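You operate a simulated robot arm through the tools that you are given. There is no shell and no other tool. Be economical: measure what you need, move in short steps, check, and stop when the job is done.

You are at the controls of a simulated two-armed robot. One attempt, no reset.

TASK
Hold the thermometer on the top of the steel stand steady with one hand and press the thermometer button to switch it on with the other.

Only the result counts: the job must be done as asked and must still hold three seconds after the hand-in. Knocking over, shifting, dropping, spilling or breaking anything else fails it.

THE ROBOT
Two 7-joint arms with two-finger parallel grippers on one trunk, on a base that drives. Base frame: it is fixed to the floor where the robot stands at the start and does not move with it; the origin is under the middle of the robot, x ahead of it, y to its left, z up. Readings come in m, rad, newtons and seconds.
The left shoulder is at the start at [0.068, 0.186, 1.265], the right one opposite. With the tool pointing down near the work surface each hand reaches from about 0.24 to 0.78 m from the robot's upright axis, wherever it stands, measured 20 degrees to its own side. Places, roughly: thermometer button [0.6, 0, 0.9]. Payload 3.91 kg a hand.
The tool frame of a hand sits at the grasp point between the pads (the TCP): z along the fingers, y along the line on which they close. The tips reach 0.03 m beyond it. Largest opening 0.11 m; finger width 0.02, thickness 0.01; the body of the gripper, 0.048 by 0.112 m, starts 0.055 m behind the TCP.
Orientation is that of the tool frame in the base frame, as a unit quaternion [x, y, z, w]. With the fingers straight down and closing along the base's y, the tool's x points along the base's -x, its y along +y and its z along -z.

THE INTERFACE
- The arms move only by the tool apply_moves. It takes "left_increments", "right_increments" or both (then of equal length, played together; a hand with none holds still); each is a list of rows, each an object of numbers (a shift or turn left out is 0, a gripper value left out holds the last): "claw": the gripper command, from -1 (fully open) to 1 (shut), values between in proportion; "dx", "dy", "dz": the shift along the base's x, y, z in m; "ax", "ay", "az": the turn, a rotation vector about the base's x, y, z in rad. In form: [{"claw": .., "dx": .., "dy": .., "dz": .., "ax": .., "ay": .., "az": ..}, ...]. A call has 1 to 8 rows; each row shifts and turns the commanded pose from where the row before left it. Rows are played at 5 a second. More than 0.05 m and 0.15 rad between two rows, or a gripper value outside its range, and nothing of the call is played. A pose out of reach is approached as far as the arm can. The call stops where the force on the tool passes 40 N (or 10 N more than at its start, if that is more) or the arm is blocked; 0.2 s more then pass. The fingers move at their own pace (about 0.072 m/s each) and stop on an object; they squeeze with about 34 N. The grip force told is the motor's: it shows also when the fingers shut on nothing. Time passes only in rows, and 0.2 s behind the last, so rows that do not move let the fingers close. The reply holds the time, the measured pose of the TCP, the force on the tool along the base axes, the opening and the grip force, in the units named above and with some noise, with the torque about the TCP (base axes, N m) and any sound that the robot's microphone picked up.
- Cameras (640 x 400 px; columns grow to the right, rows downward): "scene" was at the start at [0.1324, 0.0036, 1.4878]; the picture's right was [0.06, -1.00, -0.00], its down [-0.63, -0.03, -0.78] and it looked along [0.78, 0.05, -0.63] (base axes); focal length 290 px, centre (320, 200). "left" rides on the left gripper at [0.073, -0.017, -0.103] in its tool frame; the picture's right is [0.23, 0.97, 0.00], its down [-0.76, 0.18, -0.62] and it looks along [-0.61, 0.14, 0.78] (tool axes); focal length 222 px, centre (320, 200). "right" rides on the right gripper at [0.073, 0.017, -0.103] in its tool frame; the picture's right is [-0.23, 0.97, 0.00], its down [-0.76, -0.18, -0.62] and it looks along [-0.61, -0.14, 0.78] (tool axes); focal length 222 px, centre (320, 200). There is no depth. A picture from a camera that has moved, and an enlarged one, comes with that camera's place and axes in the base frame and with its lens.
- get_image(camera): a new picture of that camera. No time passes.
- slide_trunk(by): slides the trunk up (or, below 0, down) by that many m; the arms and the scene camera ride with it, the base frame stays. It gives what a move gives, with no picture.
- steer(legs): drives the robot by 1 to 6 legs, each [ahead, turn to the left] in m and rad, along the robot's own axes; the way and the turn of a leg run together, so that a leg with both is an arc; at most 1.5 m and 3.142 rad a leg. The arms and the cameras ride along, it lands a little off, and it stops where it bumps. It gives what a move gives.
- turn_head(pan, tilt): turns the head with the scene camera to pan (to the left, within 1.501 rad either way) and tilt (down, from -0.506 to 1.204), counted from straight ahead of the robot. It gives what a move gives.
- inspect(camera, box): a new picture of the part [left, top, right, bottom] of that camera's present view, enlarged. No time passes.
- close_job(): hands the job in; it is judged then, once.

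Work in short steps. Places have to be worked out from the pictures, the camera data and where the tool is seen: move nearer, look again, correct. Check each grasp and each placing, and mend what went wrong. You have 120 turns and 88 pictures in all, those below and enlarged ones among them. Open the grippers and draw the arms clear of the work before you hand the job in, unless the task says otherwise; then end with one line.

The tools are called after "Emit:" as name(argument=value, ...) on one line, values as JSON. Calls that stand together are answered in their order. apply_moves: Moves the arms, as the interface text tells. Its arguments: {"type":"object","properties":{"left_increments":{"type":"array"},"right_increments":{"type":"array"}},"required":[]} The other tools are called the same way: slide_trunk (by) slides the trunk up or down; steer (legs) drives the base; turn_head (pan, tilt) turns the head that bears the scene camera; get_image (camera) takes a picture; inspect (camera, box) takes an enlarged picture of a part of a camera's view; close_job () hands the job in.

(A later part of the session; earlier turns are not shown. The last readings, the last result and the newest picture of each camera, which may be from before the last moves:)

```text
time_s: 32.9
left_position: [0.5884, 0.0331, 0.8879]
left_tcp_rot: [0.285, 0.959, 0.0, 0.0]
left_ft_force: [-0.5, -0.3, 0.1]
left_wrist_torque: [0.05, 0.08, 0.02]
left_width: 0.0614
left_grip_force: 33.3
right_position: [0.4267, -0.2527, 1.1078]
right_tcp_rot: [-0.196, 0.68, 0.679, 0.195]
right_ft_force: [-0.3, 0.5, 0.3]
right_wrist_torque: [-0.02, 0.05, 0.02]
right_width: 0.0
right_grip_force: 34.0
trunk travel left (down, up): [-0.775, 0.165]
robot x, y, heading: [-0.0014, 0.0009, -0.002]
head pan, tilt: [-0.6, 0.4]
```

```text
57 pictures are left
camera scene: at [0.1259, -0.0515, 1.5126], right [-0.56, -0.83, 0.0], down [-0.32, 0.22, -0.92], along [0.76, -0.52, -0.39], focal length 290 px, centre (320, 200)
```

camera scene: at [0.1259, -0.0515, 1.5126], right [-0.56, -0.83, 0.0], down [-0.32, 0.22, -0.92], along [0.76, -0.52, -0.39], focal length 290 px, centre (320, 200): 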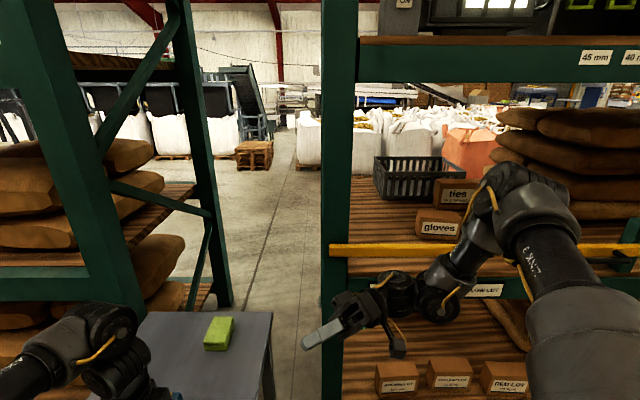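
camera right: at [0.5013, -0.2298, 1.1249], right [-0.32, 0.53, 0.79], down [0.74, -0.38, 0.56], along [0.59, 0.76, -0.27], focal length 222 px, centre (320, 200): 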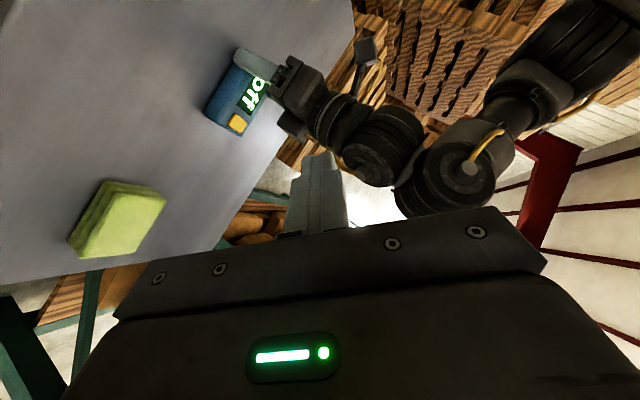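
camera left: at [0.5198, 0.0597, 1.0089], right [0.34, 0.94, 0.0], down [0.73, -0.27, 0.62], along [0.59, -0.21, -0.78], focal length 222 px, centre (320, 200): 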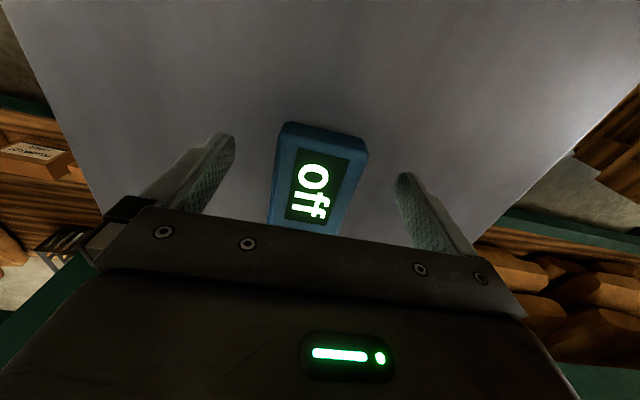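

Posture remains limited. Turning the robot left by ~0.4 rad puts the thermometer further to the right arm's side, inside its range, and still in the left arm's. I release the thermometer gently and raise the left hand first.

Emit:
apply_moves(left_increments=[{"claw": -1}, {}, {}, {}, {"dz": 0.03}, {"dz": 0.05}, {"dz": 0.05}, {"dz": 0.05}])

Emit:
apply_moves(right_increments=[{"ax": -0.15}, {"ax": -0.15}, {"ax": -0.15}, {"ax": -0.15}, {"ax": -0.15}, {}])

```text
time_s: 34.7
left_position: [0.5867, 0.0337, 1.0703]
left_tcp_rot: [0.284, 0.959, 0.001, -0.001]
left_ft_force: [0.3, -0.4, -0.6]
left_wrist_torque: [-0.01, -0.05, 0.0]
left_width: 0.1102
left_grip_force: 0.1
right_position: [0.4249, -0.2534, 1.1085]
right_tcp_rot: [-0.196, 0.68, 0.679, 0.196]
right_ft_force: [-0.9, -0.1, 0.2]
right_wrist_torque: [0.01, -0.02, -0.04]
right_width: 0.0
right_grip_force: 33.7
trunk travel left (down, up): [-0.775, 0.165]
robot x, y, heading: [-0.0, 0.0001, 0.004]
head pan, tilt: [-0.6, 0.4]
```

```text
time_s: 36.1
left_position: [0.589, 0.0319, 1.0683]
left_tcp_rot: [0.285, 0.959, 0.0, 0.001]
left_ft_force: [0.2, 0.0, -0.5]
left_wrist_torque: [0.02, -0.01, 0.03]
left_width: 0.1099
left_grip_force: 0.0
right_position: [0.4269, -0.2521, 1.1069]
right_tcp_rot: [-0.252, 0.88, 0.387, 0.112]
right_ft_force: [-0.6, 0.3, -0.7]
right_wrist_torque: [0.01, 0.02, 0.02]
right_width: 0.0002
right_grip_force: 33.5
trunk travel left (down, up): [-0.775, 0.165]
robot x, y, heading: [-0.0036, -0.0019, -0.002]
head pan, tilt: [-0.6, 0.4]
```

Both hands are up and clear of the thermometer. I turn the robot left by 0.4 rad and set the head toward the stand.

Emit:
steer(legs=[[0.0, 0.4]])

Emit:
turn_head(pan=-0.4, tilt=0.7)

Emit:
get_image(camera="scene")

```text
time_s: 37.7
left_position: [0.5285, 0.2555, 1.0685]
left_tcp_rot: [0.089, 0.996, 0.0, 0.0]
left_ft_force: [-4.3, -23.4, -6.5]
left_wrist_torque: [0.21, -0.09, -0.22]
left_width: 0.0981
left_grip_force: 0.0
right_position: [0.491, -0.0697, 1.1075]
right_tcp_rot: [-0.424, 0.811, 0.403, 0.032]
right_ft_force: [0.4, -0.8, 0.6]
right_wrist_torque: [0.01, 0.01, 0.03]
right_width: 0.0
right_grip_force: 33.8
trunk travel left (down, up): [-0.775, 0.165]
robot x, y, heading: [0.0003, -0.0013, 0.403]
head pan, tilt: [-0.6, 0.4]
```

```text
time_s: 38.5
left_position: [0.5273, 0.2541, 1.0684]
left_tcp_rot: [0.09, 0.996, -0.001, 0.0]
left_ft_force: [-5.3, -18.8, -1.4]
left_wrist_torque: [0.65, -0.35, -0.07]
left_width: 0.1
left_grip_force: 0.0
right_position: [0.4915, -0.0701, 1.1079]
right_tcp_rot: [-0.422, 0.811, 0.403, 0.032]
right_ft_force: [-0.2, 0.7, -0.8]
right_wrist_torque: [0.03, 0.0, -0.03]
right_width: 0.0
right_grip_force: 34.2
trunk travel left (down, up): [-0.775, 0.165]
robot x, y, heading: [-0.0023, -0.0008, 0.401]
head pan, tilt: [-0.4, 0.7]
```

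```text
56 pictures are left
camera scene: at [0.1298, 0.0156, 1.486], right [0.0, -1.0, 0.0], down [-0.64, 0.0, -0.77], along [0.77, 0.0, -0.64], focal length 290 px, centre (320, 200)
```

scene: 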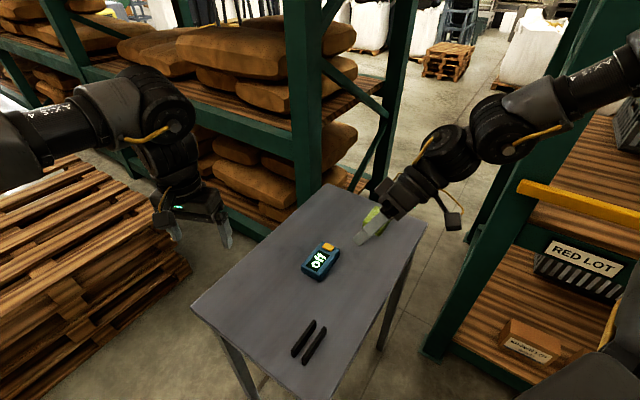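

The left finger is pressing on something to its left (the pallet stack, 20 N). I move the left hand straight back off it.

Emit:
apply_moves(left_increments=[{"dy": -0.03}, {"dy": -0.04}, {"dy": -0.04}, {}])

Emit:
get_image(camera="left")

Emit:
get_image(camera="scene")

```text
time_s: 39.5
left_position: [0.5293, 0.1494, 1.0686]
left_tcp_rot: [0.089, 0.996, -0.002, 0.0]
left_ft_force: [-0.5, -0.2, -0.2]
left_wrist_torque: [-0.04, -0.01, 0.0]
left_width: 0.1099
left_grip_force: 0.0
right_position: [0.4919, -0.0639, 1.1074]
right_tcp_rot: [-0.424, 0.811, 0.402, 0.032]
right_ft_force: [-0.7, 1.1, 0.9]
right_wrist_torque: [-0.06, -0.04, 0.0]
right_width: 0.0
right_grip_force: 33.9
trunk travel left (down, up): [-0.775, 0.165]
robot x, y, heading: [0.0029, 0.002, 0.4]
head pan, tilt: [-0.4, 0.7]
```

```text
55 pictures are left
camera left: at [0.4556, 0.1462, 1.1715], right [-0.05, 1.0, 0.0], down [0.78, 0.04, 0.62], along [0.62, 0.03, -0.78], focal length 222 px, centre (320, 200)
```

left: 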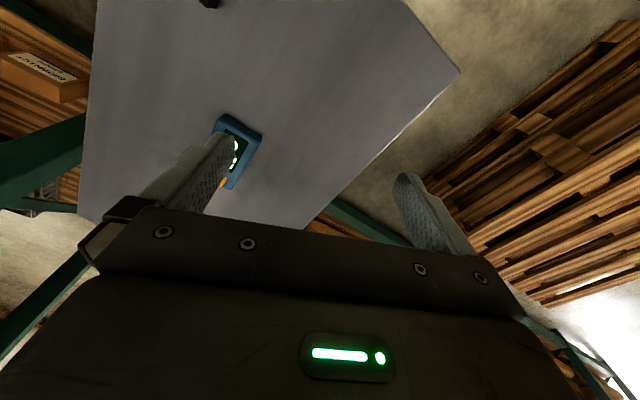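

```text
54 pictures are left
camera scene: at [0.1306, 0.0228, 1.4858], right [0.0, -1.0, 0.0], down [-0.64, 0.0, -0.76], along [0.76, 0.0, -0.64], focal length 290 px, centre (320, 200)
```

scene: 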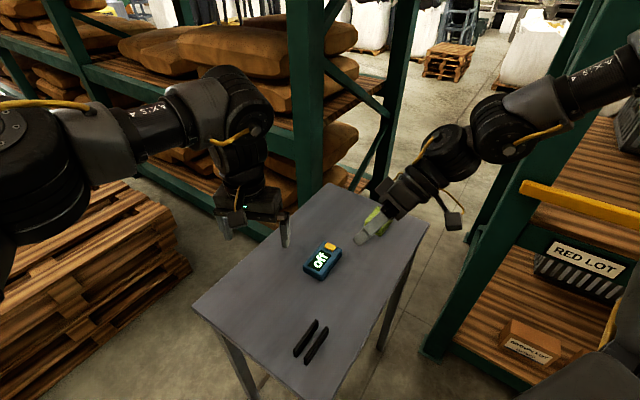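

Contact gone, pallets look unmoved. Now I rotate the right hand in place to the planned attitude (tilted 0.7 rad about x, no roll).

Emit:
apply_moves(right_increments=[{"ax": -0.0291, "ay": 0.052, "az": -0.1144}, {"ax": -0.0291, "ay": 0.052, "az": -0.1144}, {"ax": -0.0291, "ay": 0.052, "az": -0.1144}, {"ax": -0.0291, "ay": 0.052, "az": -0.1144}, {"ax": -0.0291, "ay": 0.052, "az": -0.1144}, {"ax": -0.0291, "ay": 0.052, "az": -0.1144}, {"ax": -0.0291, "ay": 0.052, "az": -0.1144}, {}])

```text
time_s: 41.3
left_position: [0.5286, 0.1447, 1.0686]
left_tcp_rot: [0.09, 0.996, 0.0, 0.0]
left_ft_force: [-0.4, -0.1, -0.1]
left_wrist_torque: [0.04, -0.04, 0.0]
left_width: 0.1102
left_grip_force: 0.0
right_position: [0.4721, -0.0934, 1.0801]
right_tcp_rot: [-0.001, 0.938, 0.347, 0.002]
right_ft_force: [0.4, -0.4, -0.2]
right_wrist_torque: [0.0, 0.01, 0.0]
right_width: 0.0
right_grip_force: 34.1
right hand out of reach, approached as far as the arm can: row 6, 7
trunk travel left (down, up): [-0.775, 0.165]
robot x, y, heading: [-0.0005, -0.0015, 0.405]
head pan, tilt: [-0.4, 0.7]
```

A limit is near again; I test whether it can still move toward the button from here.

Emit:
apply_moves(right_increments=[{"dx": 0.04}, {"dx": 0.04}, {"dx": 0.04}, {"dx": 0.03, "dy": 0.02}, {}])

Emit:
get_image(camera="scene")

```text
time_s: 42.5
left_position: [0.5276, 0.1441, 1.0693]
left_tcp_rot: [0.09, 0.996, 0.0, 0.001]
left_ft_force: [-0.2, -0.8, 1.1]
left_wrist_torque: [0.04, -0.01, -0.01]
left_width: 0.11
left_grip_force: 0.2
right_position: [0.6114, -0.0862, 1.0692]
right_tcp_rot: [0.001, 0.938, 0.345, 0.0]
right_ft_force: [0.1, -1.5, -0.7]
right_wrist_torque: [0.02, 0.03, 0.0]
right_width: 0.0
right_grip_force: 34.1
right hand out of reach, approached as far as the arm can: row 1
trunk travel left (down, up): [-0.775, 0.165]
robot x, y, heading: [-0.0, 0.0007, 0.399]
head pan, tilt: [-0.4, 0.7]
```

```text
53 pictures are left
camera scene: at [0.1302, 0.0159, 1.4859], right [0.0, -1.0, 0.0], down [-0.64, 0.0, -0.76], along [0.76, 0.0, -0.64], focal length 290 px, centre (320, 200)
```

scene: 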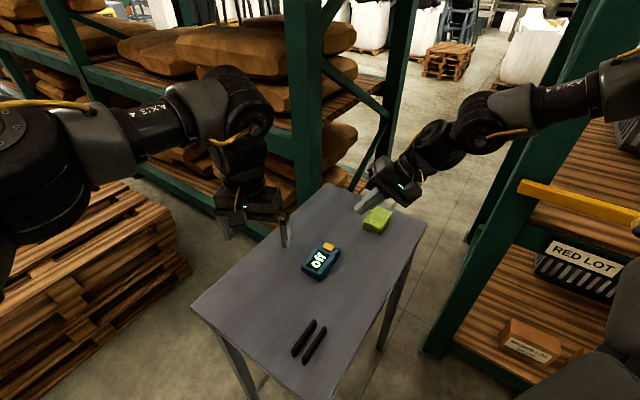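

It moves freely now. I go on to a hover just above and right of the button.

Emit:
apply_moves(right_increments=[{"dx": 0.012, "dy": 0.017, "dz": -0.025}, {"dx": 0.012, "dy": 0.017, "dz": -0.025}, {"dx": 0.012, "dy": 0.017, "dz": -0.025}, {"dy": 0.018, "dz": -0.02}, {}])

Emit:
get_image(camera="scene")

Emit:
get_image(camera="right")

```text
time_s: 43.7
left_position: [0.5285, 0.1482, 1.0677]
left_tcp_rot: [0.089, 0.996, -0.002, 0.0]
left_ft_force: [0.1, -0.2, -0.5]
left_wrist_torque: [0.0, 0.0, -0.04]
left_width: 0.1099
left_grip_force: 0.0
right_position: [0.6402, -0.038, 0.9951]
right_tcp_rot: [-0.002, 0.939, 0.344, 0.001]
right_ft_force: [0.0, -0.3, -0.2]
right_wrist_torque: [0.02, 0.0, 0.0]
right_width: 0.0
right_grip_force: 34.4
right hand out of reach, approached as far as the arm can: row 3, 4
trunk travel left (down, up): [-0.775, 0.165]
robot x, y, heading: [0.0012, 0.0021, 0.406]
head pan, tilt: [-0.4, 0.7]
```

```text
52 pictures are left
camera scene: at [0.1309, 0.0196, 1.4858], right [0.0, -1.0, 0.0], down [-0.64, 0.0, -0.76], along [0.76, 0.0, -0.64], focal length 290 px, centre (320, 200)
```

scene: 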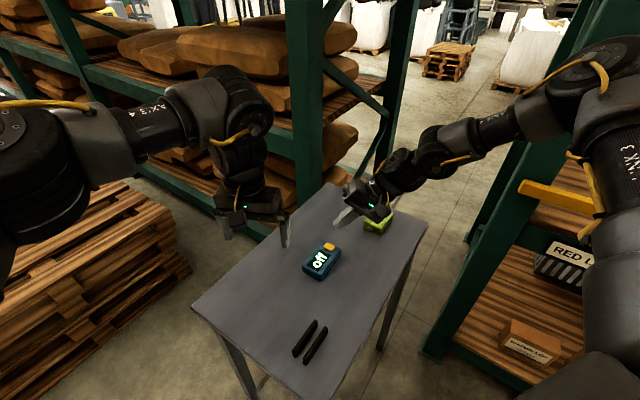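

```text
51 pictures are left
camera right: at [0.5667, -0.0921, 1.0836], right [0.23, 0.74, 0.63], down [0.76, -0.54, 0.36], along [0.61, 0.4, -0.69], focal length 222 px, centre (320, 200)
```

right: 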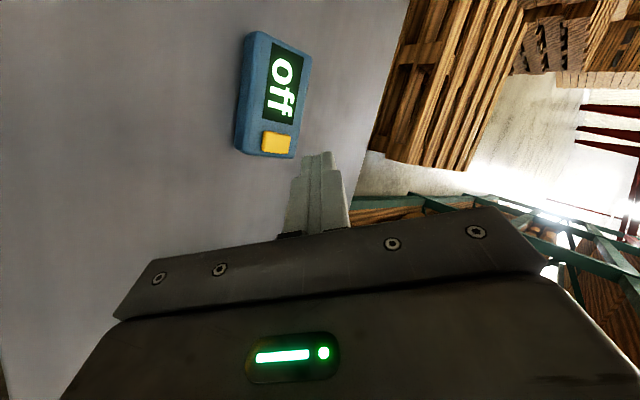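

Nearly there but the low-z limit returns; a further 0.15 rad turn will give the right arm margin. I shift the left hand inward first to avoid the pallets and raise the right a little.

Emit:
apply_moves(left_increments=[{"dy": -0.03, "dz": 0.02}, {"dy": -0.03, "dz": 0.02}, {}], right_increments=[{"dz": 0.03, "dy": -0.02}, {"dz": 0.03, "dy": -0.02}, {}])

Emit:
steer(legs=[[0.0, 0.17]])

Emit:
turn_head(pan=-0.57, tilt=0.7)

```text
time_s: 44.5
left_position: [0.5275, 0.091, 1.1075]
left_tcp_rot: [0.088, 0.996, -0.003, 0.001]
left_ft_force: [-0.4, 0.5, -0.1]
left_wrist_torque: [-0.06, 0.02, 0.0]
left_width: 0.1099
left_grip_force: 0.1
right_position: [0.6406, -0.0745, 1.0548]
right_tcp_rot: [0.0, 0.94, 0.342, -0.001]
right_ft_force: [0.1, 0.3, -0.4]
right_wrist_torque: [-0.05, 0.04, 0.03]
right_width: 0.0
right_grip_force: 34.5
trunk travel left (down, up): [-0.775, 0.165]
robot x, y, heading: [0.0001, -0.0033, 0.398]
head pan, tilt: [-0.4, 0.7]
```

```text
time_s: 45.9
left_position: [0.5025, 0.1784, 1.1088]
left_tcp_rot: [0.003, 1.0, 0.0, 0.001]
left_ft_force: [-0.5, -0.3, 0.5]
left_wrist_torque: [-0.01, 0.03, 0.0]
left_width: 0.1101
left_grip_force: 0.1
right_position: [0.6435, 0.0319, 1.0551]
right_tcp_rot: [-0.078, 0.935, 0.343, -0.029]
right_ft_force: [0.9, 0.1, 0.7]
right_wrist_torque: [-0.02, 0.03, 0.01]
right_width: 0.0
right_grip_force: 34.0
trunk travel left (down, up): [-0.775, 0.165]
robot x, y, heading: [0.0018, 0.0044, 0.575]
head pan, tilt: [-0.4, 0.7]
stopped in leg 1: the robot was blocked; the commanded pose is now the measured one
```

```text
time_s: 46.6
left_position: [0.5035, 0.1766, 1.1078]
left_tcp_rot: [0.004, 1.0, 0.0, 0.001]
left_ft_force: [-1.7, -0.3, -0.4]
left_wrist_torque: [0.0, -0.03, 0.01]
left_width: 0.1101
left_grip_force: 0.0
right_position: [0.6434, 0.0318, 1.0554]
right_tcp_rot: [-0.079, 0.935, 0.343, -0.029]
right_ft_force: [-0.7, -0.3, 0.1]
right_wrist_torque: [-0.04, 0.01, -0.02]
right_width: 0.0
right_grip_force: 34.3
trunk travel left (down, up): [-0.775, 0.165]
robot x, y, heading: [0.0015, 0.0033, 0.574]
head pan, tilt: [-0.571, 0.7]
```

The turn finished at 0.574 but reports being blocked; I check what it touches.

Emit:
get_image(camera="scene")

Emit:
turn_head(pan=0.4, tilt=0.8)

Emit:
get_image(camera="scene")

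```text
50 pictures are left
camera scene: at [0.1268, 0.0276, 1.4858], right [0.0, -1.0, 0.0], down [-0.64, 0.0, -0.76], along [0.76, 0.0, -0.64], focal length 290 px, centre (320, 200)
```

scene: 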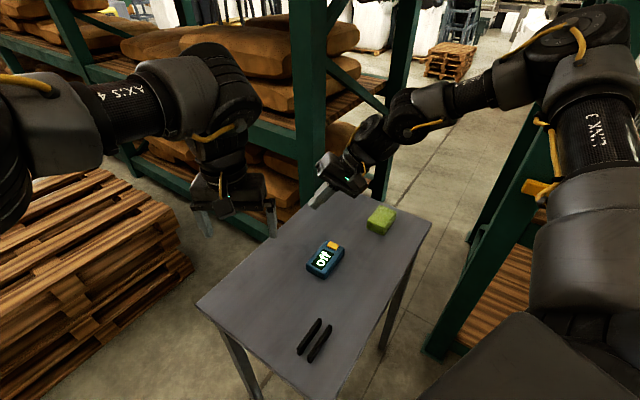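

```text
time_s: 47.9
left_position: [0.5034, 0.1763, 1.1095]
left_tcp_rot: [0.002, 1.0, -0.001, 0.001]
left_ft_force: [0.2, 0.9, -0.1]
left_wrist_torque: [0.02, 0.0, 0.01]
left_width: 0.1099
left_grip_force: 0.1
right_position: [0.6447, 0.032, 1.0553]
right_tcp_rot: [-0.079, 0.935, 0.343, -0.03]
right_ft_force: [-0.1, -0.1, -0.1]
right_wrist_torque: [0.01, 0.01, -0.02]
right_width: 0.0001
right_grip_force: 33.6
trunk travel left (down, up): [-0.775, 0.165]
robot x, y, heading: [0.0008, 0.0008, 0.575]
head pan, tilt: [0.4, 0.799]
```

```text
49 pictures are left
camera scene: at [0.0872, 0.0947, 1.4776], right [0.83, -0.56, 0.0], down [-0.4, -0.59, -0.7], along [0.39, 0.58, -0.72], focal length 290 px, centre (320, 200)
```

scene: 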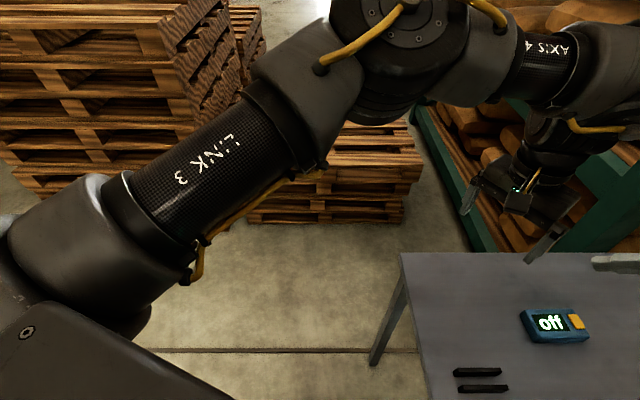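

The left elbow is close to a tall pallet stack. I move the right hand back to the right and restore its yaw, then bring the left hand inward.

Emit:
apply_moves(right_increments=[{"dy": -0.035, "az": -0.06}, {"dy": -0.035, "az": -0.06}, {"dy": -0.035, "az": -0.05}, {"dy": -0.015}, {}])

Emit:
apply_moves(left_increments=[{"dx": 0.014, "dy": -0.024, "dz": -0.008, "az": -0.096}, {"dx": 0.014, "dy": -0.024, "dz": -0.008, "az": -0.096}, {"dx": 0.014, "dy": -0.024, "dz": -0.008, "az": -0.096}, {"dx": 0.014, "dy": -0.024, "dz": -0.008, "az": -0.096}, {"dx": 0.014, "dy": -0.024, "dz": -0.008, "az": -0.096}, {"dx": 0.014, "dy": -0.024, "dz": -0.008, "az": -0.096}, {}])

Emit:
turn_head(pan=-0.57, tilt=0.7)

Emit:
get_image(camera="scene")

Emit:
inspect(camera="left", box=[240, 70, 400, 170])

```text
time_s: 49.1
left_position: [0.5027, 0.178, 1.1083]
left_tcp_rot: [0.003, 1.0, -0.001, 0.001]
left_ft_force: [0.1, -0.5, -0.2]
left_wrist_torque: [0.02, 0.0, -0.01]
left_width: 0.11
left_grip_force: 0.1
right_position: [0.6442, -0.0875, 1.0537]
right_tcp_rot: [0.002, 0.939, 0.344, 0.0]
right_ft_force: [1.1, -0.2, 0.7]
right_wrist_torque: [-0.04, -0.02, -0.02]
right_width: 0.0002
right_grip_force: 34.0
trunk travel left (down, up): [-0.775, 0.165]
robot x, y, heading: [0.001, -0.0001, 0.575]
head pan, tilt: [0.4, 0.799]
```

```text
time_s: 50.7
left_position: [0.4681, 0.122, 1.0576]
left_tcp_rot: [0.288, 0.958, -0.003, 0.003]
left_ft_force: [0.2, -0.1, -0.4]
left_wrist_torque: [0.02, 0.03, -0.02]
left_width: 0.1103
left_grip_force: 0.1
left hand out of reach, approached as far as the arm can: row 1, 2, 3, 4, 5, 6
right_position: [0.6448, -0.0876, 1.0555]
right_tcp_rot: [0.001, 0.939, 0.345, 0.0]
right_ft_force: [0.4, -0.2, -0.2]
right_wrist_torque: [-0.02, -0.02, 0.02]
right_width: 0.0003
right_grip_force: 34.2
trunk travel left (down, up): [-0.775, 0.165]
robot x, y, heading: [0.0006, -0.0021, 0.571]
head pan, tilt: [0.4, 0.799]
```

```text
time_s: 51.9
left_position: [0.4688, 0.1242, 1.0571]
left_tcp_rot: [0.287, 0.958, -0.003, 0.003]
left_ft_force: [0.6, 1.0, 0.1]
left_wrist_torque: [0.04, 0.05, -0.01]
left_width: 0.1101
left_grip_force: 0.2
right_position: [0.6438, -0.0893, 1.0541]
right_tcp_rot: [0.001, 0.939, 0.344, -0.001]
right_ft_force: [0.4, 0.1, 0.2]
right_wrist_torque: [0.0, 0.0, 0.02]
right_width: 0.0
right_grip_force: 33.7
trunk travel left (down, up): [-0.775, 0.165]
robot x, y, heading: [-0.0002, -0.0013, 0.576]
head pan, tilt: [-0.571, 0.7]
```

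```text
48 pictures are left
camera scene: at [0.1268, 0.0283, 1.4858], right [0.0, -1.0, 0.0], down [-0.64, 0.0, -0.76], along [0.76, 0.0, -0.64], focal length 290 px, centre (320, 200)
```

scene: 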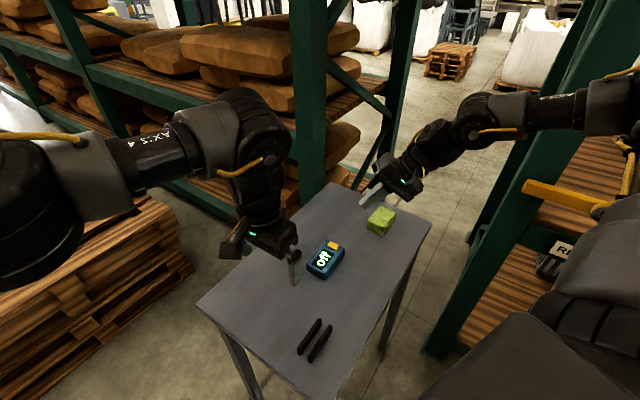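

```text
4.00 times, centred on (320, 120) of left
camera zoom: at [0.3994, 0.1499, 1.1606], right [0.35, 0.94, 0.0], down [0.73, -0.27, 0.63], along [0.59, -0.22, -0.78], focal length 888 px, centre (320, 520)
```

zoom: 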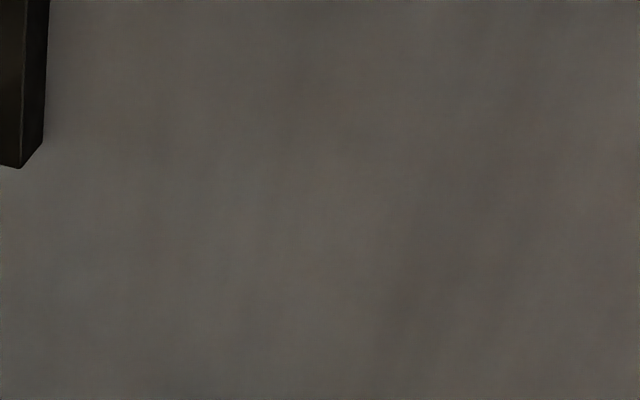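

The left arm now meets its own limit. Tilting the left hand so its fingers point along the thermometer's axis (away from the robot) extends it and also leans it away from the right hand; I tilt it 0.6 rad and retry moving over the hold point.

Emit:
apply_moves(left_increments=[{"ax": -0.082, "ay": -0.125}, {"ax": -0.082, "ay": -0.125}, {"ax": -0.082, "ay": -0.125}, {"ax": -0.082, "ay": -0.125}, {"dx": 0.03, "dy": -0.022}, {"dx": 0.03, "dy": -0.022}, {"dx": 0.03, "dy": -0.022}, {"dx": 0.03, "dy": -0.022}])

Emit:
get_image(camera="scene")

```text
time_s: 53.7
left_position: [0.5854, 0.0418, 1.0504]
left_tcp_rot: [0.276, 0.915, -0.085, 0.282]
left_ft_force: [0.0, 0.1, -0.3]
left_wrist_torque: [0.01, -0.03, 0.02]
left_width: 0.1099
left_grip_force: 0.0
left hand out of reach, approached as far as the arm can: row 8
right_position: [0.6465, -0.09, 1.0549]
right_tcp_rot: [0.001, 0.938, 0.346, -0.001]
right_ft_force: [-1.0, -0.1, 0.6]
right_wrist_torque: [0.02, 0.03, 0.0]
right_width: 0.0
right_grip_force: 33.7
trunk travel left (down, up): [-0.775, 0.165]
robot x, y, heading: [-0.0007, 0.0006, 0.574]
head pan, tilt: [-0.571, 0.7]
```

```text
46 pictures are left
camera scene: at [0.1283, 0.0259, 1.4857], right [0.0, -1.0, 0.0], down [-0.65, 0.0, -0.76], along [0.76, 0.0, -0.65], focal length 290 px, centre (320, 200)
```

scene: 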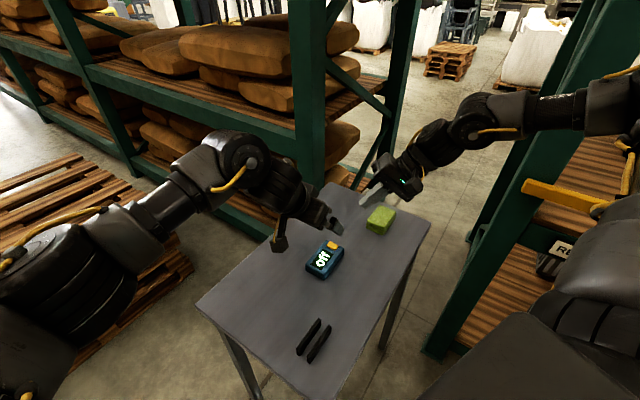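

The left hand is nearly over the hold point. I lower it partway to z≈0.94 and look.

Emit:
apply_moves(left_increments=[{"dz": -0.04}, {"dz": -0.04}, {"dz": -0.03}, {}])

Emit:
get_image(camera="left")

Emit:
inspect(camera="scene", box=[270, 200, 390, 300])

```text
time_s: 54.7
left_position: [0.5849, 0.044, 0.9407]
left_tcp_rot: [0.275, 0.915, -0.085, 0.283]
left_ft_force: [-0.3, -0.1, 0.2]
left_wrist_torque: [-0.03, -0.01, -0.01]
left_width: 0.1101
left_grip_force: 0.0
right_position: [0.6441, -0.0899, 1.0553]
right_tcp_rot: [0.0, 0.939, 0.344, 0.0]
right_ft_force: [0.6, -0.1, 0.0]
right_wrist_torque: [-0.01, 0.01, 0.0]
right_width: 0.0002
right_grip_force: 34.1
trunk travel left (down, up): [-0.775, 0.165]
robot x, y, heading: [0.0011, 0.0003, 0.572]
head pan, tilt: [-0.571, 0.7]
```

```text
45 pictures are left
camera left: at [0.4767, 0.0953, 0.9856], right [0.38, 0.92, -0.13], down [0.33, 0.0, 0.94], along [0.86, -0.4, -0.3], focal length 222 px, centre (320, 200)
```

left: 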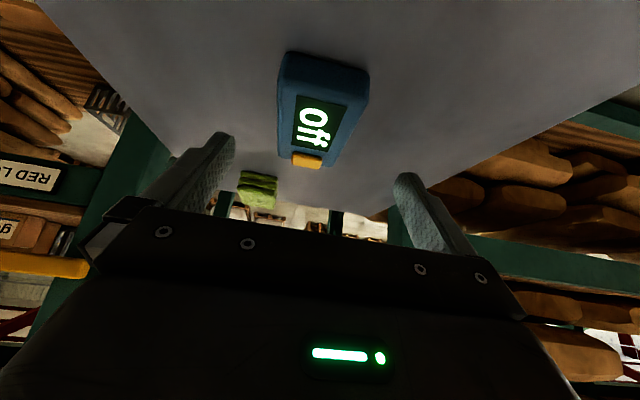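

```text
4.00 times, centred on (330, 250) of scene
camera zoom: at [0.1267, 0.0281, 1.4858], right [0.0, -1.0, 0.0], down [-0.64, 0.0, -0.76], along [0.76, 0.0, -0.64], focal length 1159 px, centre (280, 0)
```

zoom: 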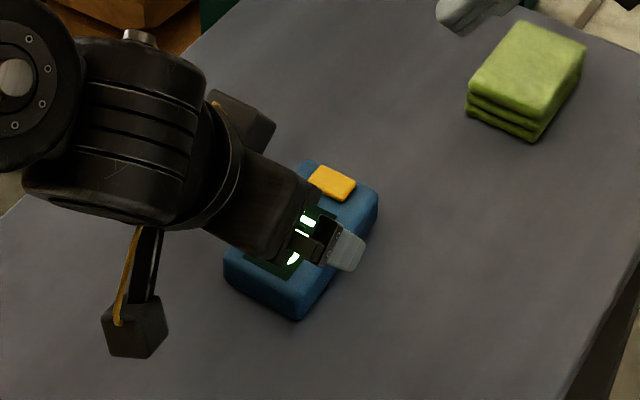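

Descent is free and the thermometer hasn't moved. Correcting 7 mm laterally, I go to the grip height z≈0.889 gently.

Emit:
apply_moves(left_increments=[{"dx": -0.0026, "dy": -0.0064}, {"dz": -0.02}, {"dz": -0.016}, {"dz": -0.01}, {"dz": -0.006}, {}])

Emit:
get_image(camera="left")

Emit:
inspect(camera="scene", box=[270, 200, 390, 300])

Emit:
get_image(camera="right")

```text
time_s: 56.1
left_position: [0.5809, 0.0385, 0.8876]
left_tcp_rot: [0.275, 0.914, -0.086, 0.285]
left_ft_force: [-0.2, -0.7, -0.4]
left_wrist_torque: [-0.01, 0.01, -0.02]
left_width: 0.1102
left_grip_force: 0.2
right_position: [0.6451, -0.0886, 1.0556]
right_tcp_rot: [0.001, 0.938, 0.346, 0.001]
right_ft_force: [-0.7, -0.6, 0.8]
right_wrist_torque: [-0.03, 0.02, 0.02]
right_width: 0.0002
right_grip_force: 34.0
trunk travel left (down, up): [-0.775, 0.165]
robot x, y, heading: [0.0005, -0.0009, 0.574]
head pan, tilt: [-0.571, 0.7]
```

```text
43 pictures are left
camera left: at [0.474, 0.0899, 0.9335], right [0.38, 0.92, -0.13], down [0.33, 0.0, 0.94], along [0.86, -0.4, -0.3], focal length 222 px, centre (320, 200)
```

left: 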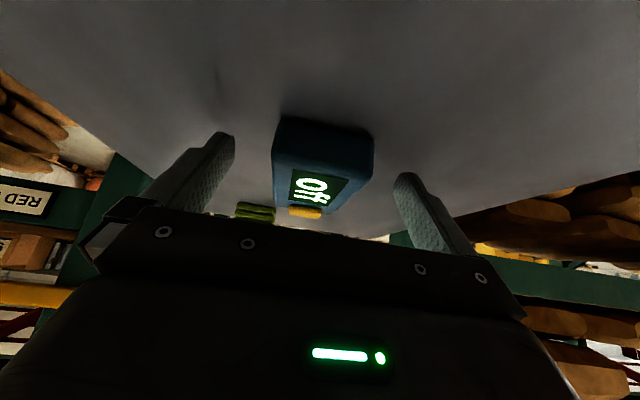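

```text
4.00 times, centred on (330, 250) of scene
camera zoom: at [0.1267, 0.0282, 1.4858], right [0.0, -1.0, 0.0], down [-0.64, 0.0, -0.76], along [0.76, 0.0, -0.64], focal length 1159 px, centre (280, 0)
```

zoom: 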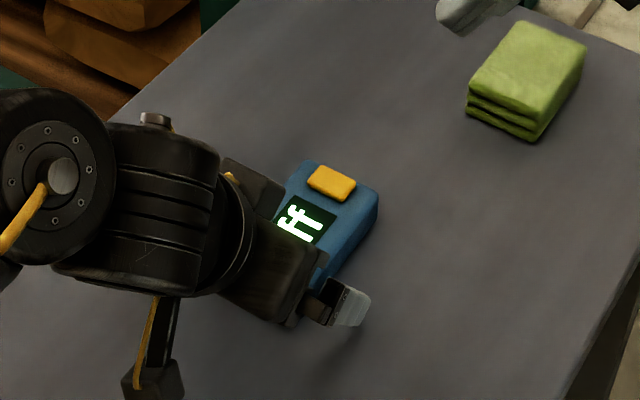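

```text
41 pictures are left
camera right: at [0.5707, -0.1424, 1.1443], right [0.23, 0.74, 0.63], down [0.76, -0.54, 0.36], along [0.61, 0.4, -0.69], focal length 222 px, centre (320, 200)
```

right: 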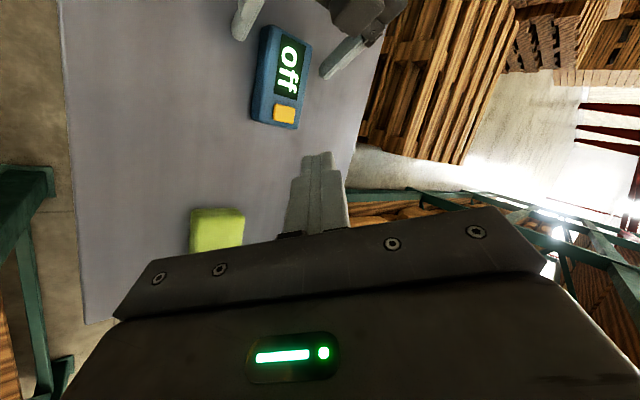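

Fingers straddle the near end evenly. I close the left gripper.

Emit:
apply_moves(left_increments=[{"claw": -0.1}, {}, {"claw": 1}, {}, {}])

Emit:
inspect(camera="right", box=[200, 0, 400, 160])

```text
time_s: 57.3
left_position: [0.5815, 0.039, 0.8891]
left_tcp_rot: [0.274, 0.915, -0.085, 0.284]
left_ft_force: [0.5, 0.3, 0.0]
left_wrist_torque: [0.05, -0.11, 0.06]
left_width: 0.0616
left_grip_force: 34.2
right_position: [0.6446, -0.0883, 1.0557]
right_tcp_rot: [0.001, 0.938, 0.346, -0.001]
right_ft_force: [-0.2, 0.2, -0.2]
right_wrist_torque: [0.0, -0.02, 0.01]
right_width: 0.0002
right_grip_force: 34.5
trunk travel left (down, up): [-0.775, 0.165]
robot x, y, heading: [-0.0007, -0.0013, 0.574]
head pan, tilt: [-0.571, 0.7]
```

```text
2.50 times, centred on (300, 80) of right
camera zoom: at [0.5708, -0.1423, 1.1443], right [0.23, 0.74, 0.63], down [0.76, -0.54, 0.36], along [0.61, 0.4, -0.69], focal length 555 px, centre (370, 500)
```

zoom: 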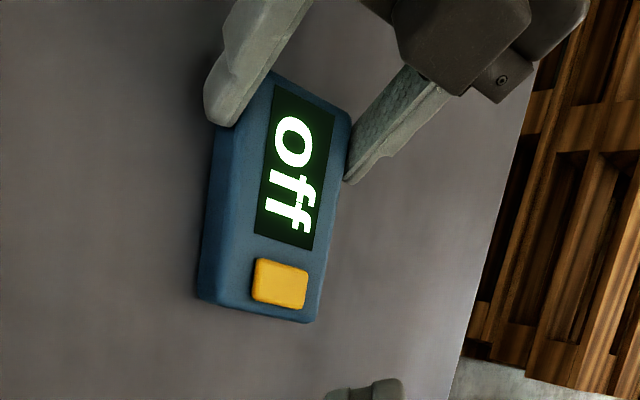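

Grip firm, nothing shifted. Right-camera ray confirms the button at (0.648, -0.005). I bring the right hand to a hover 3 cm above it.

Emit:
apply_moves(right_increments=[{"dx": 0.001, "dy": 0.018, "dz": -0.03}, {"dx": 0.001, "dy": 0.018, "dz": -0.03}, {"dx": 0.001, "dy": 0.018, "dz": -0.03}, {"dy": 0.016, "dz": -0.02}, {}])

Emit:
get_image(camera="right")

Emit:
inspect(camera="scene", box=[250, 180, 410, 300])

```text
time_s: 58.5
left_position: [0.5809, 0.0394, 0.8886]
left_tcp_rot: [0.275, 0.915, -0.084, 0.284]
left_ft_force: [0.3, 0.9, 0.1]
left_wrist_torque: [-0.1, -0.08, 0.06]
left_width: 0.0615
left_grip_force: 34.2
right_position: [0.6473, -0.0195, 0.9439]
right_tcp_rot: [0.001, 0.939, 0.345, 0.001]
right_ft_force: [-0.3, -0.9, 0.5]
right_wrist_torque: [0.03, -0.02, -0.01]
right_width: 0.0
right_grip_force: 34.1
trunk travel left (down, up): [-0.775, 0.165]
robot x, y, heading: [-0.0037, 0.0, 0.571]
head pan, tilt: [-0.571, 0.7]
```

```text
39 pictures are left
camera right: at [0.5737, -0.0729, 1.0345], right [0.23, 0.74, 0.63], down [0.76, -0.54, 0.36], along [0.61, 0.4, -0.69], focal length 222 px, centre (320, 200)
```

right: 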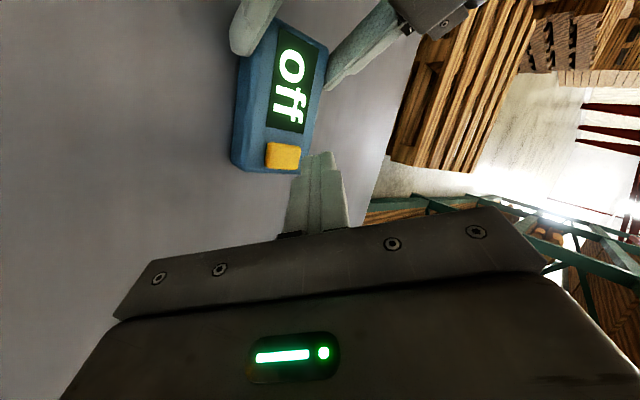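

```text
3.33 times, centred on (330, 240) of scene
camera zoom: at [0.1263, 0.0273, 1.4858], right [0.0, -1.0, 0.0], down [-0.64, 0.0, -0.76], along [0.76, 0.0, -0.64], focal length 966 px, centre (287, 67)
```

zoom: 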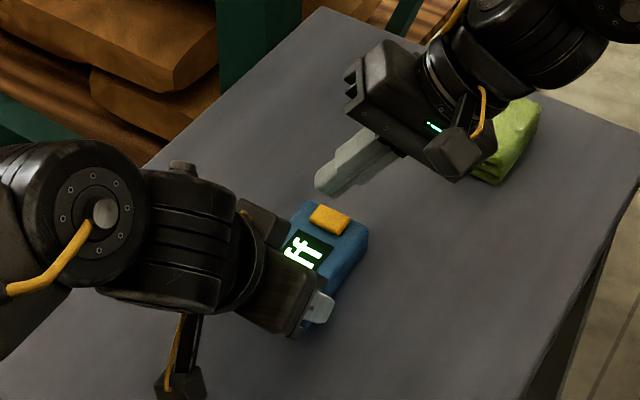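

Hover achieved directly over the button. I lower to just above contact, then press in small steps.

Emit:
apply_moves(right_increments=[{"dz": -0.012, "dy": 0.002}, {"dz": -0.008}, {"dz": -0.004}, {"dz": -0.003}, {}])

Emit:
inspect(camera="scene", box=[290, 200, 380, 280])

```text
time_s: 59.7
left_position: [0.5807, 0.0388, 0.8888]
left_tcp_rot: [0.276, 0.914, -0.085, 0.284]
left_ft_force: [0.3, 0.6, 0.5]
left_wrist_torque: [0.03, -0.08, 0.0]
left_width: 0.0617
left_grip_force: 34.2
right_position: [0.6425, -0.0234, 0.9288]
right_tcp_rot: [0.0, 0.939, 0.345, 0.0]
right_ft_force: [-0.6, 1.0, 0.0]
right_wrist_torque: [0.02, -0.01, 0.03]
right_width: 0.0
right_grip_force: 34.3
right hand out of reach, approached as far as the arm can: row 2, 3
trunk travel left (down, up): [-0.775, 0.165]
robot x, y, heading: [0.0026, 0.0021, 0.573]
head pan, tilt: [-0.571, 0.7]
```

```text
5.00 times, centred on (335, 240) of scene
camera zoom: at [0.1267, 0.0282, 1.4858], right [0.0, -1.0, 0.0], down [-0.64, 0.0, -0.76], along [0.76, 0.0, -0.64], focal length 1448 px, centre (245, 0)
```

zoom: 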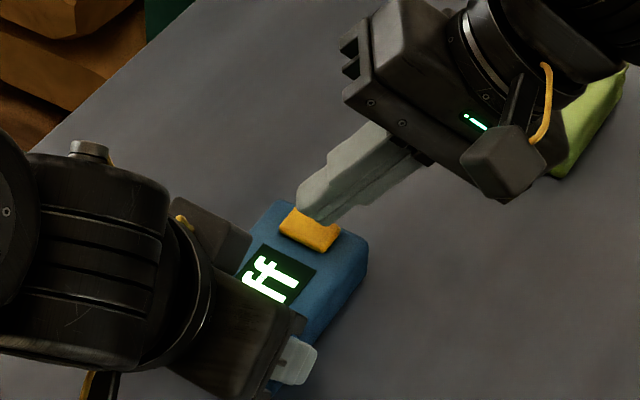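

An arm limit stops it 15 mm short. More inward tilt frees reach, so I tilt another 0.22 rad while slightly raised.

Emit:
apply_moves(right_increments=[{"dz": 0.008, "ax": 0.11}, {"ax": 0.11}, {"dx": 0.0045, "dy": 0.0}, {}])

Emit:
apply_moves(right_increments=[{"dz": -0.006}, {"dz": -0.006}, {"dz": -0.003}, {}])

Emit:
inspect(camera="scene", box=[290, 200, 380, 280])

```text
time_s: 60.7
left_position: [0.5808, 0.0389, 0.8895]
left_tcp_rot: [0.275, 0.914, -0.085, 0.284]
left_ft_force: [0.4, 0.2, -0.6]
left_wrist_torque: [-0.03, -0.07, 0.05]
left_width: 0.0613
left_grip_force: 34.1
right_position: [0.641, -0.0281, 0.9545]
right_tcp_rot: [0.001, 0.896, 0.444, 0.001]
right_ft_force: [0.0, 0.4, 0.1]
right_wrist_torque: [-0.01, -0.01, -0.03]
right_width: 0.0
right_grip_force: 33.9
right hand out of reach, approached as far as the arm can: row 1, 2
trunk travel left (down, up): [-0.775, 0.165]
robot x, y, heading: [-0.0015, 0.002, 0.569]
head pan, tilt: [-0.571, 0.7]
```

```text
time_s: 61.7
left_position: [0.5813, 0.0381, 0.8898]
left_tcp_rot: [0.275, 0.915, -0.085, 0.283]
left_ft_force: [-0.6, -0.5, -0.2]
left_wrist_torque: [0.02, 0.02, 0.0]
left_width: 0.0613
left_grip_force: 34.4
right_position: [0.6401, -0.0305, 0.9516]
right_tcp_rot: [0.001, 0.896, 0.445, -0.001]
right_ft_force: [-0.8, -0.1, 0.7]
right_wrist_torque: [0.01, 0.03, -0.02]
right_width: 0.0002
right_grip_force: 34.0
right hand out of reach, approached as far as the arm can: row 1, 2
trunk travel left (down, up): [-0.775, 0.165]
robot x, y, heading: [-0.0025, -0.0005, 0.57]
head pan, tilt: [-0.571, 0.7]
```

```text
5.00 times, centred on (335, 240) of scene
camera zoom: at [0.1267, 0.0282, 1.4858], right [0.0, -1.0, 0.0], down [-0.64, 0.0, -0.76], along [0.76, 0.0, -0.64], focal length 1448 px, centre (245, 0)
```

zoom: 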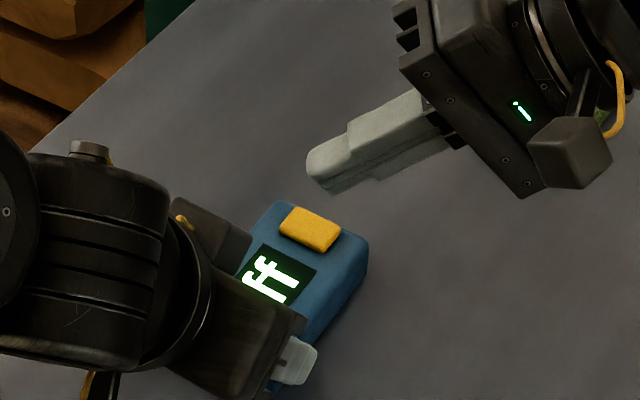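

More tilt actually raises the height limit, so less tilt is the right direction. I reduce the tilt to ~0.4 rad and return to hover.

Emit:
apply_moves(right_increments=[{"dz": 0.01, "ax": -0.13}, {"ax": -0.13}, {"ax": -0.13}, {"ax": -0.13}, {"dx": 0.007, "dy": 0.02, "dz": -0.012}, {}])

Emit:
inspect(camera="scene", box=[290, 200, 380, 280])

```text
time_s: 63.1
left_position: [0.582, 0.0387, 0.8885]
left_tcp_rot: [0.276, 0.915, -0.086, 0.283]
left_ft_force: [-0.6, 0.4, -2.0]
left_wrist_torque: [0.0, 0.02, -0.01]
left_width: 0.0612
left_grip_force: 34.0
right_position: [0.6498, -0.02, 0.9531]
right_tcp_rot: [0.0, 0.98, 0.201, 0.001]
right_ft_force: [-0.1, 0.1, -0.2]
right_wrist_torque: [0.01, 0.0, -0.01]
right_width: 0.0
right_grip_force: 33.7
right hand out of reach, approached as far as the arm can: row 5
trunk travel left (down, up): [-0.775, 0.165]
robot x, y, heading: [0.0012, -0.0005, 0.575]
head pan, tilt: [-0.571, 0.7]
```

```text
5.00 times, centred on (335, 240) of scene
camera zoom: at [0.1266, 0.0278, 1.4858], right [0.0, -1.0, 0.0], down [-0.64, 0.0, -0.76], along [0.76, 0.0, -0.64], focal length 1448 px, centre (245, 0)
```

zoom: 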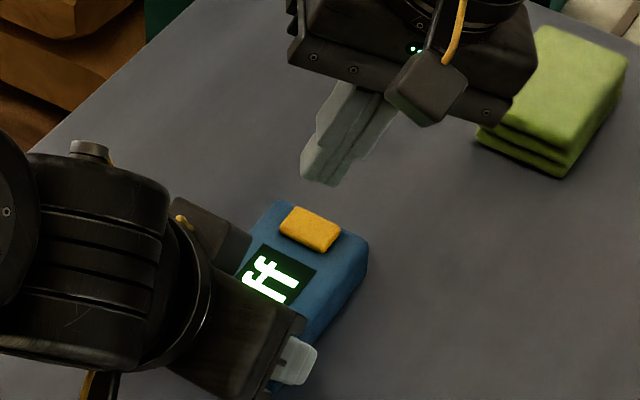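

Now the sideways limit bites; I test going straight down from here.

Emit:
apply_moves(right_increments=[{"dz": -0.01}, {"dz": -0.01}, {"dz": -0.008}, {}])

```text
time_s: 64.1
left_position: [0.5811, 0.0387, 0.889]
left_tcp_rot: [0.275, 0.914, -0.086, 0.284]
left_ft_force: [-0.1, 0.2, 0.1]
left_wrist_torque: [0.02, -0.05, -0.01]
left_width: 0.0617
left_grip_force: 33.9
right_position: [0.6514, -0.0307, 0.9318]
right_tcp_rot: [0.0, 0.98, 0.201, 0.0]
right_ft_force: [0.5, -0.2, -0.6]
right_wrist_torque: [0.0, 0.02, 0.0]
right_width: 0.0
right_grip_force: 34.3
right hand out of reach, approached as far as the arm can: row 1, 2, 3
trunk travel left (down, up): [-0.775, 0.165]
robot x, y, heading: [0.0007, -0.002, 0.578]
head pan, tilt: [-0.571, 0.7]
```

Tilt ≈0.7 was best; earlier, positive roll about the finger axis also freed the arm. I restore tilt 0.7 and roll the hand +0.5 about its axis.

Emit:
apply_moves(right_increments=[{"dz": 0.015, "ax": 0.15}, {"dz": 0.01, "ax": 0.15}, {"ay": -0.081, "az": 0.095}, {"ay": -0.081, "az": 0.095}, {"ay": -0.081, "az": 0.095}, {"ay": -0.081, "az": 0.095}, {}])

Emit:
apply_moves(right_increments=[{"dz": -0.01}, {"dz": -0.01}, {"dy": 0.006, "dz": -0.004}, {}])

```text
time_s: 65.7
left_position: [0.5806, 0.038, 0.8884]
left_tcp_rot: [0.275, 0.914, -0.085, 0.284]
left_ft_force: [-0.7, 0.6, -0.2]
left_wrist_torque: [0.0, -0.08, 0.04]
left_width: 0.0615
left_grip_force: 33.7
right_position: [0.6493, -0.0301, 0.9581]
right_tcp_rot: [-0.231, 0.91, 0.334, 0.086]
right_ft_force: [-0.1, -0.3, -0.8]
right_wrist_torque: [-0.01, -0.04, 0.01]
right_width: 0.0001
right_grip_force: 34.0
trunk travel left (down, up): [-0.775, 0.165]
robot x, y, heading: [0.0033, 0.0019, 0.575]
head pan, tilt: [-0.571, 0.7]
```

```text
time_s: 66.7
left_position: [0.5821, 0.0374, 0.8883]
left_tcp_rot: [0.275, 0.914, -0.085, 0.284]
left_ft_force: [0.5, 0.3, -0.2]
left_wrist_torque: [-0.04, -0.07, 0.06]
left_width: 0.0612
left_grip_force: 34.2
right_position: [0.6501, -0.0247, 0.9345]
right_tcp_rot: [-0.23, 0.91, 0.334, 0.087]
right_ft_force: [-0.3, -0.9, -0.2]
right_wrist_torque: [-0.01, 0.0, -0.01]
right_width: 0.0
right_grip_force: 33.9
trunk travel left (down, up): [-0.775, 0.165]
robot x, y, heading: [-0.0008, -0.0018, 0.57]
head pan, tilt: [-0.571, 0.7]
```

No limit flags now. I shift 8 mm in +y and lower toward contact.

Emit:
apply_moves(right_increments=[{"dy": 0.008, "dz": -0.004}, {"dz": -0.006}, {"dz": -0.004}, {}])

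Emit:
inspect(camera="scene", box=[290, 200, 380, 280])

Emit:
inspect(camera="right", box=[200, 60, 400, 220])

```text
time_s: 67.7
left_position: [0.5811, 0.0382, 0.8879]
left_tcp_rot: [0.275, 0.915, -0.085, 0.284]
left_ft_force: [-0.6, -0.3, 0.1]
left_wrist_torque: [0.06, -0.01, 0.02]
left_width: 0.0614
left_grip_force: 33.5
right_position: [0.6502, -0.0171, 0.9307]
right_tcp_rot: [-0.231, 0.909, 0.335, 0.086]
right_ft_force: [-0.8, -0.1, -0.1]
right_wrist_torque: [-0.03, -0.02, 0.02]
right_width: 0.0
right_grip_force: 33.8
right hand out of reach, approached as far as the arm can: row 2, 3
trunk travel left (down, up): [-0.775, 0.165]
robot x, y, heading: [0.0011, 0.0024, 0.574]
head pan, tilt: [-0.571, 0.7]
```

```text
5.00 times, centred on (335, 240) of scene
camera zoom: at [0.1267, 0.0286, 1.4858], right [0.0, -1.0, 0.0], down [-0.64, 0.0, -0.76], along [0.76, 0.0, -0.64], focal length 1448 px, centre (245, 0)
```

zoom: 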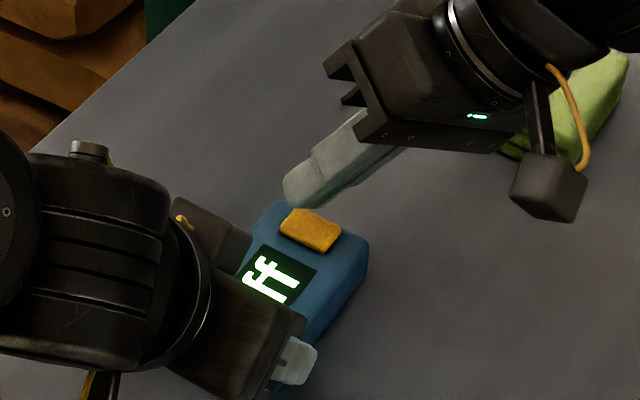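

```text
2.50 times, centred on (300, 140) of right
camera zoom: at [0.5776, -0.0988, 0.9955], right [-0.27, 0.74, 0.62], down [0.75, -0.25, 0.61], along [0.6, 0.63, -0.49], focal length 555 px, centre (370, 350)
```

zoom: 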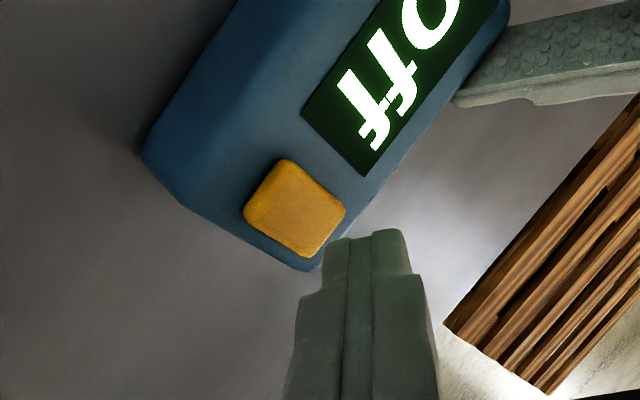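

Limit again 15 mm above contact, and it depends on height relative to the shoulder, so lowering the trunk 0.08 m will fix it. I release the left hand, raise both hands, and then slide the trunk.

Emit:
apply_moves(left_increments=[{"claw": -1}, {}, {}, {"dz": 0.02}, {"dz": 0.03}, {"dz": 0.04}, {"dz": 0.03}, {}], right_increments=[{"dz": 0.03}, {"dz": 0.03, "dy": -0.01}, {"dz": 0.03, "dy": -0.01}, {"dz": 0.01, "dy": -0.01}, {}, {}, {}, {}])

Emit:
slide_trunk(by=-0.08)

Emit:
get_image(camera="scene")

Emit:
get_image(camera="left")

```text
time_s: 69.5
left_position: [0.5833, 0.0382, 1.0095]
left_tcp_rot: [0.276, 0.915, -0.085, 0.282]
left_ft_force: [-0.7, -0.8, 0.4]
left_wrist_torque: [0.0, -0.03, 0.03]
left_width: 0.1101
left_grip_force: 0.0
right_position: [0.6513, -0.0466, 1.0306]
right_tcp_rot: [-0.23, 0.91, 0.334, 0.086]
right_ft_force: [-1.0, 0.5, -0.8]
right_wrist_torque: [0.0, 0.0, -0.01]
right_width: 0.0001
right_grip_force: 34.0
trunk travel left (down, up): [-0.775, 0.165]
robot x, y, heading: [-0.0034, -0.0012, 0.576]
head pan, tilt: [-0.571, 0.7]
```

```text
time_s: 70.7
left_position: [0.5823, 0.04, 0.9299]
left_tcp_rot: [0.275, 0.915, -0.085, 0.283]
left_ft_force: [-0.3, -0.2, 0.4]
left_wrist_torque: [0.04, -0.02, 0.01]
left_width: 0.1101
left_grip_force: 0.0
right_position: [0.6499, -0.0466, 0.9502]
right_tcp_rot: [-0.231, 0.91, 0.334, 0.085]
right_ft_force: [0.4, 0.3, -0.3]
right_wrist_torque: [0.0, 0.01, 0.01]
right_width: 0.0
right_grip_force: 33.8
trunk travel left (down, up): [-0.695, 0.245]
robot x, y, heading: [-0.003, -0.0008, 0.571]
head pan, tilt: [-0.571, 0.7]
```

```text
32 pictures are left
camera scene: at [0.1266, 0.0282, 1.4059], right [0.0, -1.0, 0.0], down [-0.64, 0.0, -0.76], along [0.76, 0.0, -0.64], focal length 290 px, centre (320, 200)
```

scene: 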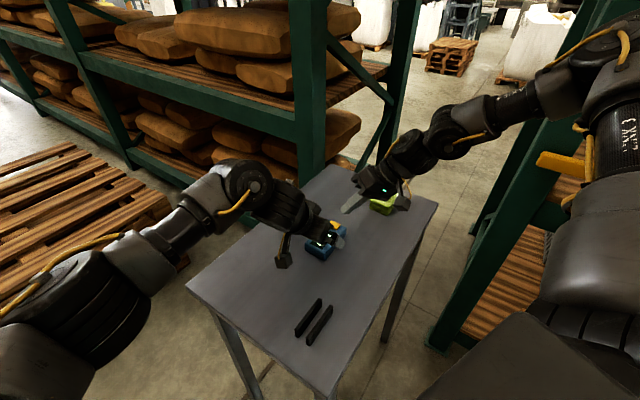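

```text
31 pictures are left
camera left: at [0.4758, 0.0902, 0.9738], right [0.38, 0.92, -0.13], down [0.33, 0.0, 0.94], along [0.86, -0.4, -0.3], focal length 222 px, centre (320, 200)
```

left: 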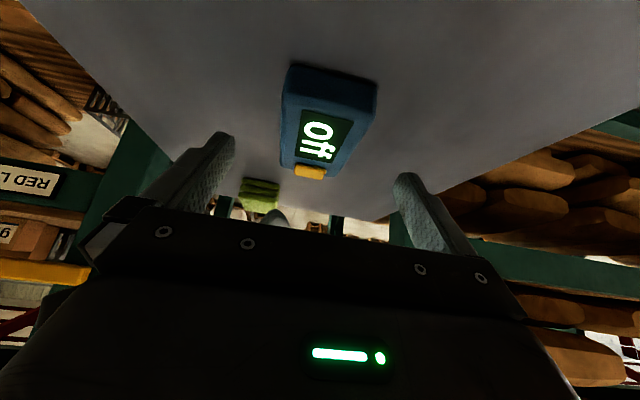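

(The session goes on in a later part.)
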